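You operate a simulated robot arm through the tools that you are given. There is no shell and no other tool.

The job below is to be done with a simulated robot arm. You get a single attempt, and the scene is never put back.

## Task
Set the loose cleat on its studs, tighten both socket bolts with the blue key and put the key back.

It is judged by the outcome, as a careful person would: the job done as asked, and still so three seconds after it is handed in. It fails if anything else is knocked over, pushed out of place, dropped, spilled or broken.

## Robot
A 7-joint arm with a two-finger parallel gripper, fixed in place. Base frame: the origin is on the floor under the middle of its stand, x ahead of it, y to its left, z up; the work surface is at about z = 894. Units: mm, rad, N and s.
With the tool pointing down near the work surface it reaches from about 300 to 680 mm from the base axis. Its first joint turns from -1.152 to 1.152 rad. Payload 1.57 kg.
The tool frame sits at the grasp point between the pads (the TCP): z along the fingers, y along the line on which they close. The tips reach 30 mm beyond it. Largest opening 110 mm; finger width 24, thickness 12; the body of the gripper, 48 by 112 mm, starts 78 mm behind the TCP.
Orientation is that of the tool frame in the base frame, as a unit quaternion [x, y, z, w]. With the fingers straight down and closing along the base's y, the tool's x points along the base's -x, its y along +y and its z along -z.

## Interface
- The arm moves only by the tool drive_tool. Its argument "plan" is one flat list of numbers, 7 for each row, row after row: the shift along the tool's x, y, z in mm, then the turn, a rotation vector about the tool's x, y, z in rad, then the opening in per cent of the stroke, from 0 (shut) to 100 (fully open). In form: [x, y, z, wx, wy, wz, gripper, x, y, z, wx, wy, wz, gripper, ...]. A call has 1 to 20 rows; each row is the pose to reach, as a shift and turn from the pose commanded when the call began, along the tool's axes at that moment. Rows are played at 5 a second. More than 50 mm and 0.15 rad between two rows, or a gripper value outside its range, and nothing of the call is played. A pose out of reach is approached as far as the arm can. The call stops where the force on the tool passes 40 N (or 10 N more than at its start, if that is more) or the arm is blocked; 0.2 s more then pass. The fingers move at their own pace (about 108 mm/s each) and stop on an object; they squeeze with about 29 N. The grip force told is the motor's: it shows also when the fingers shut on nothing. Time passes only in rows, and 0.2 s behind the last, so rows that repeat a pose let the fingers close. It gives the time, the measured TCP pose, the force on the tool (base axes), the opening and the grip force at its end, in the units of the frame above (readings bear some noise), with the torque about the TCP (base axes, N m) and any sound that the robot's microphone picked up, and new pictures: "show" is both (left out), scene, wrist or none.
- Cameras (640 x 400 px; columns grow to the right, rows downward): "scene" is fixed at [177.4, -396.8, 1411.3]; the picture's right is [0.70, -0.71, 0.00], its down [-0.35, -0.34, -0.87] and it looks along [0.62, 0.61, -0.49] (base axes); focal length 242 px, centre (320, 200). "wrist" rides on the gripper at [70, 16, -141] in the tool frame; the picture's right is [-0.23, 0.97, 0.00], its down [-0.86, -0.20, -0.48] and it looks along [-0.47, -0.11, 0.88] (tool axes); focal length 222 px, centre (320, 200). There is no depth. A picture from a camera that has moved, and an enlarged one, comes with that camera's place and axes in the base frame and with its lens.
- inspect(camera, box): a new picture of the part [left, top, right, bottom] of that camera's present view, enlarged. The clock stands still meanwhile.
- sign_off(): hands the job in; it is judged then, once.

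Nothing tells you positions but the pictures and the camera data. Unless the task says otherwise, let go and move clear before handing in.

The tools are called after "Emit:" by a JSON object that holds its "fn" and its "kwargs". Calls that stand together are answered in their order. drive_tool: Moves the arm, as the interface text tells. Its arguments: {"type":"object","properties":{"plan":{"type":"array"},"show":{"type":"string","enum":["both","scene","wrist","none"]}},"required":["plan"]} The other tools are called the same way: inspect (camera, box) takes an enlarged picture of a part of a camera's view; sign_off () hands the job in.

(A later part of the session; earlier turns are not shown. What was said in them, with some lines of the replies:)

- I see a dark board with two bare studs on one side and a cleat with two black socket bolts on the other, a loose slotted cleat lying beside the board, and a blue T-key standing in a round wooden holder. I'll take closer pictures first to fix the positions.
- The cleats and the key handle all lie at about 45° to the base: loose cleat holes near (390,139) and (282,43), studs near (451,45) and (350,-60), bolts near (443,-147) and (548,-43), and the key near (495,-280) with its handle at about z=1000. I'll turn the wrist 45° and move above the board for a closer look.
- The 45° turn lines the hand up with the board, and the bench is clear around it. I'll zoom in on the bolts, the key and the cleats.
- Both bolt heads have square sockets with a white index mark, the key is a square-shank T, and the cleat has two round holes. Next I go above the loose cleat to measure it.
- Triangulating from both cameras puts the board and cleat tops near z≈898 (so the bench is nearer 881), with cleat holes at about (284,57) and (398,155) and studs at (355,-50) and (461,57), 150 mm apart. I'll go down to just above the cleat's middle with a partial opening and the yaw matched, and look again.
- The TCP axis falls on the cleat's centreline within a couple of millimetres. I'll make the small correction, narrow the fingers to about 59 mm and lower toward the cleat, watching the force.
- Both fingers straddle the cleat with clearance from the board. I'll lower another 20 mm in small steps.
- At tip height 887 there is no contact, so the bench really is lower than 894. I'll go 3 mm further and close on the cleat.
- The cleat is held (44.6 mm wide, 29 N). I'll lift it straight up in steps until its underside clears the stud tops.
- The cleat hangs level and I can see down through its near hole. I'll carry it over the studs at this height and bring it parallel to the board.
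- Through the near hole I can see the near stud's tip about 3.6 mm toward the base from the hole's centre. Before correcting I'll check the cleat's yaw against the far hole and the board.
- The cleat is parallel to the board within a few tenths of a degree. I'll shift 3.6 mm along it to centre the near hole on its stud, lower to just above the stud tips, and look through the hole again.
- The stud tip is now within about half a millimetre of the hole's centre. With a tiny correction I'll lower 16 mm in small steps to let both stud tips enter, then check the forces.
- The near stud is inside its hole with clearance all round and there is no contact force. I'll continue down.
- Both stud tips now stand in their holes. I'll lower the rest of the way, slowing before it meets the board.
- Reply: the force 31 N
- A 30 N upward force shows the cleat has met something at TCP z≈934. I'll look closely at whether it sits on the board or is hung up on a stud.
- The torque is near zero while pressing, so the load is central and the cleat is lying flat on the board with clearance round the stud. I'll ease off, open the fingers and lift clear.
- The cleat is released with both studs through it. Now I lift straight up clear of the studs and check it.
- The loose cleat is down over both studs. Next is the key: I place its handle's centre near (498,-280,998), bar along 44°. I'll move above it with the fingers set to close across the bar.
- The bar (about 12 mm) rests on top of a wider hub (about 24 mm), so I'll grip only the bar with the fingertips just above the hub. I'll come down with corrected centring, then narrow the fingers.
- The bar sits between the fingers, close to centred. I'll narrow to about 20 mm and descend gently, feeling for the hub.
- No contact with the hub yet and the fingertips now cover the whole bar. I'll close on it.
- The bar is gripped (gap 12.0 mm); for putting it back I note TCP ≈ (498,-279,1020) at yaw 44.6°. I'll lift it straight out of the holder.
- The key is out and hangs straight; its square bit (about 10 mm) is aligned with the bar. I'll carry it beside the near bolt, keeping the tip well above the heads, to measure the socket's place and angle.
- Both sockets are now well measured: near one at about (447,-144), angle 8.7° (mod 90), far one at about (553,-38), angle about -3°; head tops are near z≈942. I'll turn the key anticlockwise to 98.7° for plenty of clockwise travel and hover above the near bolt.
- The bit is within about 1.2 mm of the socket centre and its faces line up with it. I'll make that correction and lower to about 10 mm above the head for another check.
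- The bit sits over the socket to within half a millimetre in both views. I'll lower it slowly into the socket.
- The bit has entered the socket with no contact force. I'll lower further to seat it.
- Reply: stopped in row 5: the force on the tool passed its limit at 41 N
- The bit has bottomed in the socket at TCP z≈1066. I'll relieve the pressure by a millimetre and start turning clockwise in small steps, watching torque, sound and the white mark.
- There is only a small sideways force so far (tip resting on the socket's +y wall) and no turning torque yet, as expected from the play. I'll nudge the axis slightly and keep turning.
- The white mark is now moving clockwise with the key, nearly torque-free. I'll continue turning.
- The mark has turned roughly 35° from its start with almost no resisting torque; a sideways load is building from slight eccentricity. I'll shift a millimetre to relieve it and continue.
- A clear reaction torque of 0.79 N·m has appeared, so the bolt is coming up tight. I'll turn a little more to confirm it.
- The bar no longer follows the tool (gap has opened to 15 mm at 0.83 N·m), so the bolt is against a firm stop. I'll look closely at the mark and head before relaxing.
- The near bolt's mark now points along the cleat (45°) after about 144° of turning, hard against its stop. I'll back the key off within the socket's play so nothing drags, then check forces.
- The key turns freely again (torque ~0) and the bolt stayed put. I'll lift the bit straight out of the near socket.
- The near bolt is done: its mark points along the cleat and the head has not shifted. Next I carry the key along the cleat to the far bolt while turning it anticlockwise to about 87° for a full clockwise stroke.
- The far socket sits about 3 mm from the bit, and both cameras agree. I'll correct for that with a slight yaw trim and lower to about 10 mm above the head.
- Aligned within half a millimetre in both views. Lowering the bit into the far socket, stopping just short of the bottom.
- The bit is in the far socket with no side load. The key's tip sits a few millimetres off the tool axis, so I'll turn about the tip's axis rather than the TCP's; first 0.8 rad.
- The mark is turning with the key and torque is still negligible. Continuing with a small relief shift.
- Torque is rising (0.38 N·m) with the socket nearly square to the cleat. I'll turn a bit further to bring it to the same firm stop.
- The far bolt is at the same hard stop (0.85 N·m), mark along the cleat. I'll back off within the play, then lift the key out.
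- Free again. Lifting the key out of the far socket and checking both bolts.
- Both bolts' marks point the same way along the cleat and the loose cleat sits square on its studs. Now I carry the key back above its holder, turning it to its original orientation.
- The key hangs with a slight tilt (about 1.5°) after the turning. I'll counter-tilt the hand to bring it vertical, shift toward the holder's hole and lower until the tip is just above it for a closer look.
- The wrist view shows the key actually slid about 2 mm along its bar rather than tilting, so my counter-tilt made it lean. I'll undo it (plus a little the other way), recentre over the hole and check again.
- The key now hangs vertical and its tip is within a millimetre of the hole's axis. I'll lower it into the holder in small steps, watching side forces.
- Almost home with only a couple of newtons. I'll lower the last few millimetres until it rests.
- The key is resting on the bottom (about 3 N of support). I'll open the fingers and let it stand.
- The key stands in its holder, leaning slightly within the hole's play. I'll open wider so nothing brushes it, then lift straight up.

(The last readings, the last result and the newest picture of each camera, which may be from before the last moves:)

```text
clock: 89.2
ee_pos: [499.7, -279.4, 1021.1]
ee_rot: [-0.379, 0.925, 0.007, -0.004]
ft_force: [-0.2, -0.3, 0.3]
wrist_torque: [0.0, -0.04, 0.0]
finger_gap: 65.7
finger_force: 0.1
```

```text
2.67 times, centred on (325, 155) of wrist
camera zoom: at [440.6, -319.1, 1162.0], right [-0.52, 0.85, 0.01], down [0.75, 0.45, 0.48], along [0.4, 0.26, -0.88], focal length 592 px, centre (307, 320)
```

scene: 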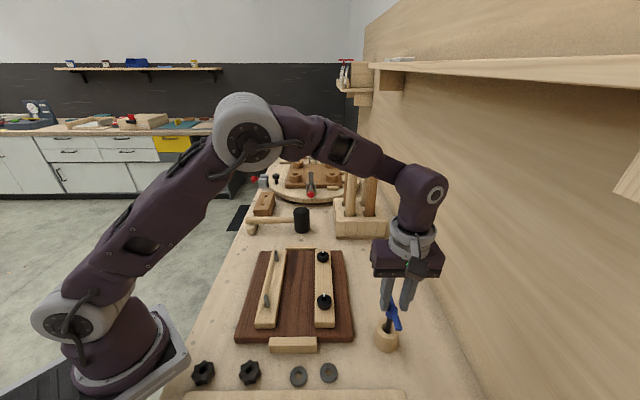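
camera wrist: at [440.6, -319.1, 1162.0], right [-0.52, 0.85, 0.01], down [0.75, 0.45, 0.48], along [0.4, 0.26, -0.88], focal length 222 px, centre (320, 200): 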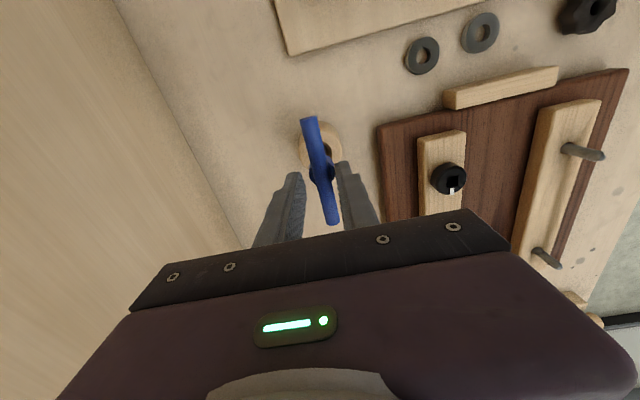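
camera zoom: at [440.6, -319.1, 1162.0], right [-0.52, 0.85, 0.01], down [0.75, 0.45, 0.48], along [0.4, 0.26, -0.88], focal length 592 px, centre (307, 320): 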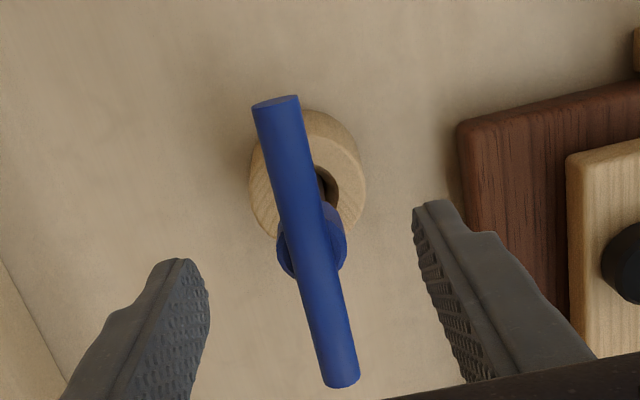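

The key is back in essentially its original pose. Lifting the hand clear and taking a final look at everything.

Emit:
{"fn": "drive_tool", "kwargs": {"plan": [0, 0, -10, 0, 0, 0, 60, 0, 0, -30, 0, 0, 0, 60, 0, 0, -65, 0, 0, 0, 60, 0, 0, -105, 0, 0, 0, 60, 0, 0, -150, 0, 0, 0, 60, -20, 40, -165, 0, 0, 0, 70, -40, 75, -175, 0, 0, 0, 80, -60, 110, -180, 0, 0, 0, 80, -75, 145, -180, 0, 0, 0, 80, -75, 145, -180, 0, 0, 0, 80], "show": "both"}}

Emit:
{"fn": "inspect", "kwargs": {"camera": "scene", "box": [190, 230, 420, 390]}}

Emit:
{"fn": "inspect", "kwargs": {"camera": "scene", "box": [360, 275, 420, 355]}}

Emit:
{"fn": "inspect", "kwargs": {"camera": "scene", "box": [235, 240, 345, 345]}}

```text
clock: 91.4
ee_pos: [456.0, -125.6, 1202.2]
ee_rot: [-0.38, 0.925, 0.008, -0.004]
ft_force: [0.0, 0.1, -0.5]
wrist_torque: [0.0, 0.0, 0.02]
finger_gap: 88.2
finger_force: 0.1
camera wrist: at [394.4, -164.3, 1343.6], right [-0.52, 0.85, 0.01], down [0.75, 0.45, 0.48], along [0.4, 0.26, -0.88], focal length 222 px, centre (320, 200)
```

scene: 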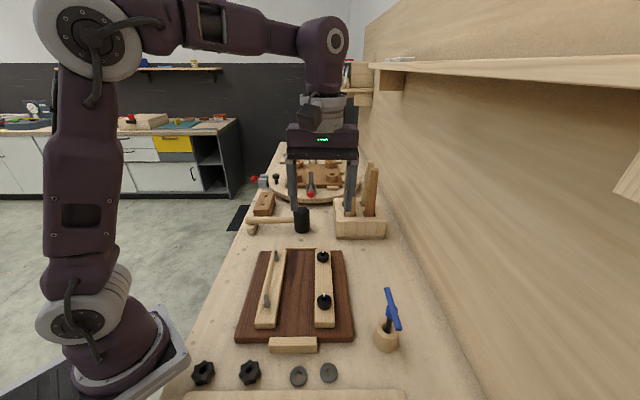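
wrist: 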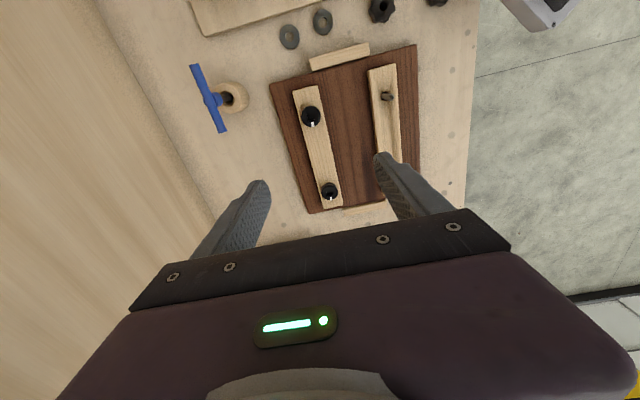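

```text
2.50 times, centred on (305, 310) of scene
camera zoom: at [177.4, -396.7, 1411.3], right [0.7, -0.71, 0.0], down [-0.35, -0.34, -0.87], along [0.62, 0.61, -0.49], focal length 604 px, centre (358, -75)
```

zoom: 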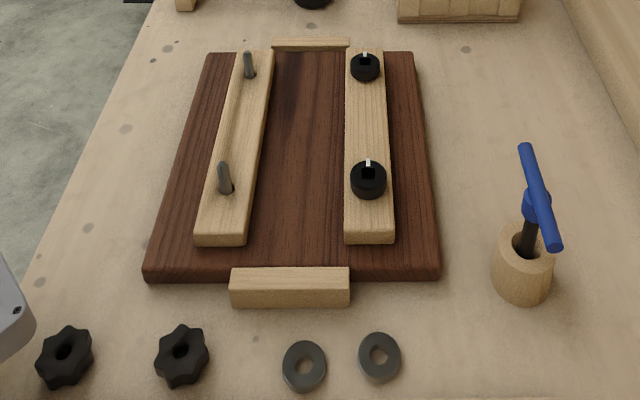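

```text
5.00 times, centred on (390, 315) of scene
camera zoom: at [177.4, -396.7, 1411.3], right [0.7, -0.71, 0.0], down [-0.35, -0.34, -0.87], along [0.62, 0.61, -0.49], focal length 1208 px, centre (-30, -375)
```

zoom: 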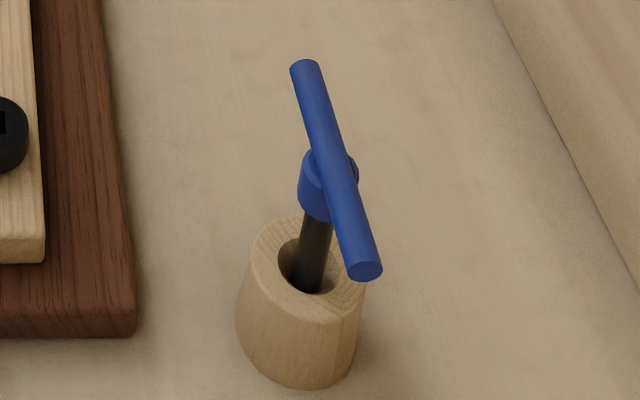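

```text
3.81 times, centred on (290, 292) of scene
camera zoom: at [177.4, -396.7, 1411.3], right [0.7, -0.71, 0.0], down [-0.35, -0.34, -0.87], along [0.62, 0.61, -0.49], focal length 920 px, centre (434, -152)
```

zoom: 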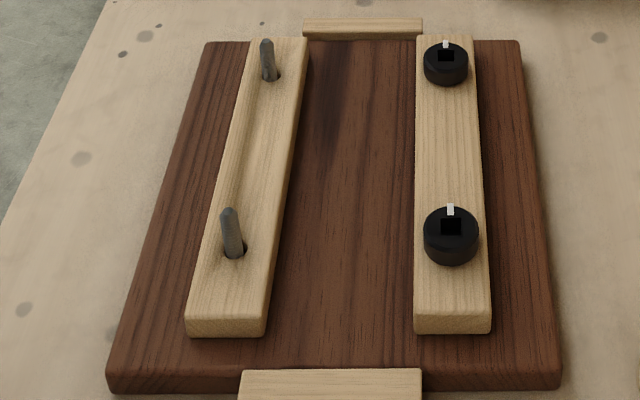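

The cleat lies flat over both studs. Both socket bolts are turned to their stop, with their marks along the cleat. The key stands in its holder as before, nothing else has moved, and the hand is empty and clear, so I'm handing in.

Emit:
{"fn": "sign_off", "kwargs": {}}

```text
The job is handed in.
```

The job is done and handed in; I haven't seen a verdict on it.

- **Cleat:** the loose cleat lies flat on the board, with both studs through its holes. I left the loose washers and star knobs on the bench, since the task didn't mention them.
- **Bolts:** I turned both socket bolts clockwise with the blue key until they stopped firmly. That was about 0.83 to 0.85 N·m, the most torque the grip could hold on the bar, and both white marks now point along the cleat. No click or other sound marked the tight point, so "tight" here means they would not turn any further.
- **Key:** it is back in its holder in almost exactly its starting position, leaning slightly in the hole as it is a loose fit.

In the last pictures nothing else was knocked or moved, and the arm is empty and clear of the work.
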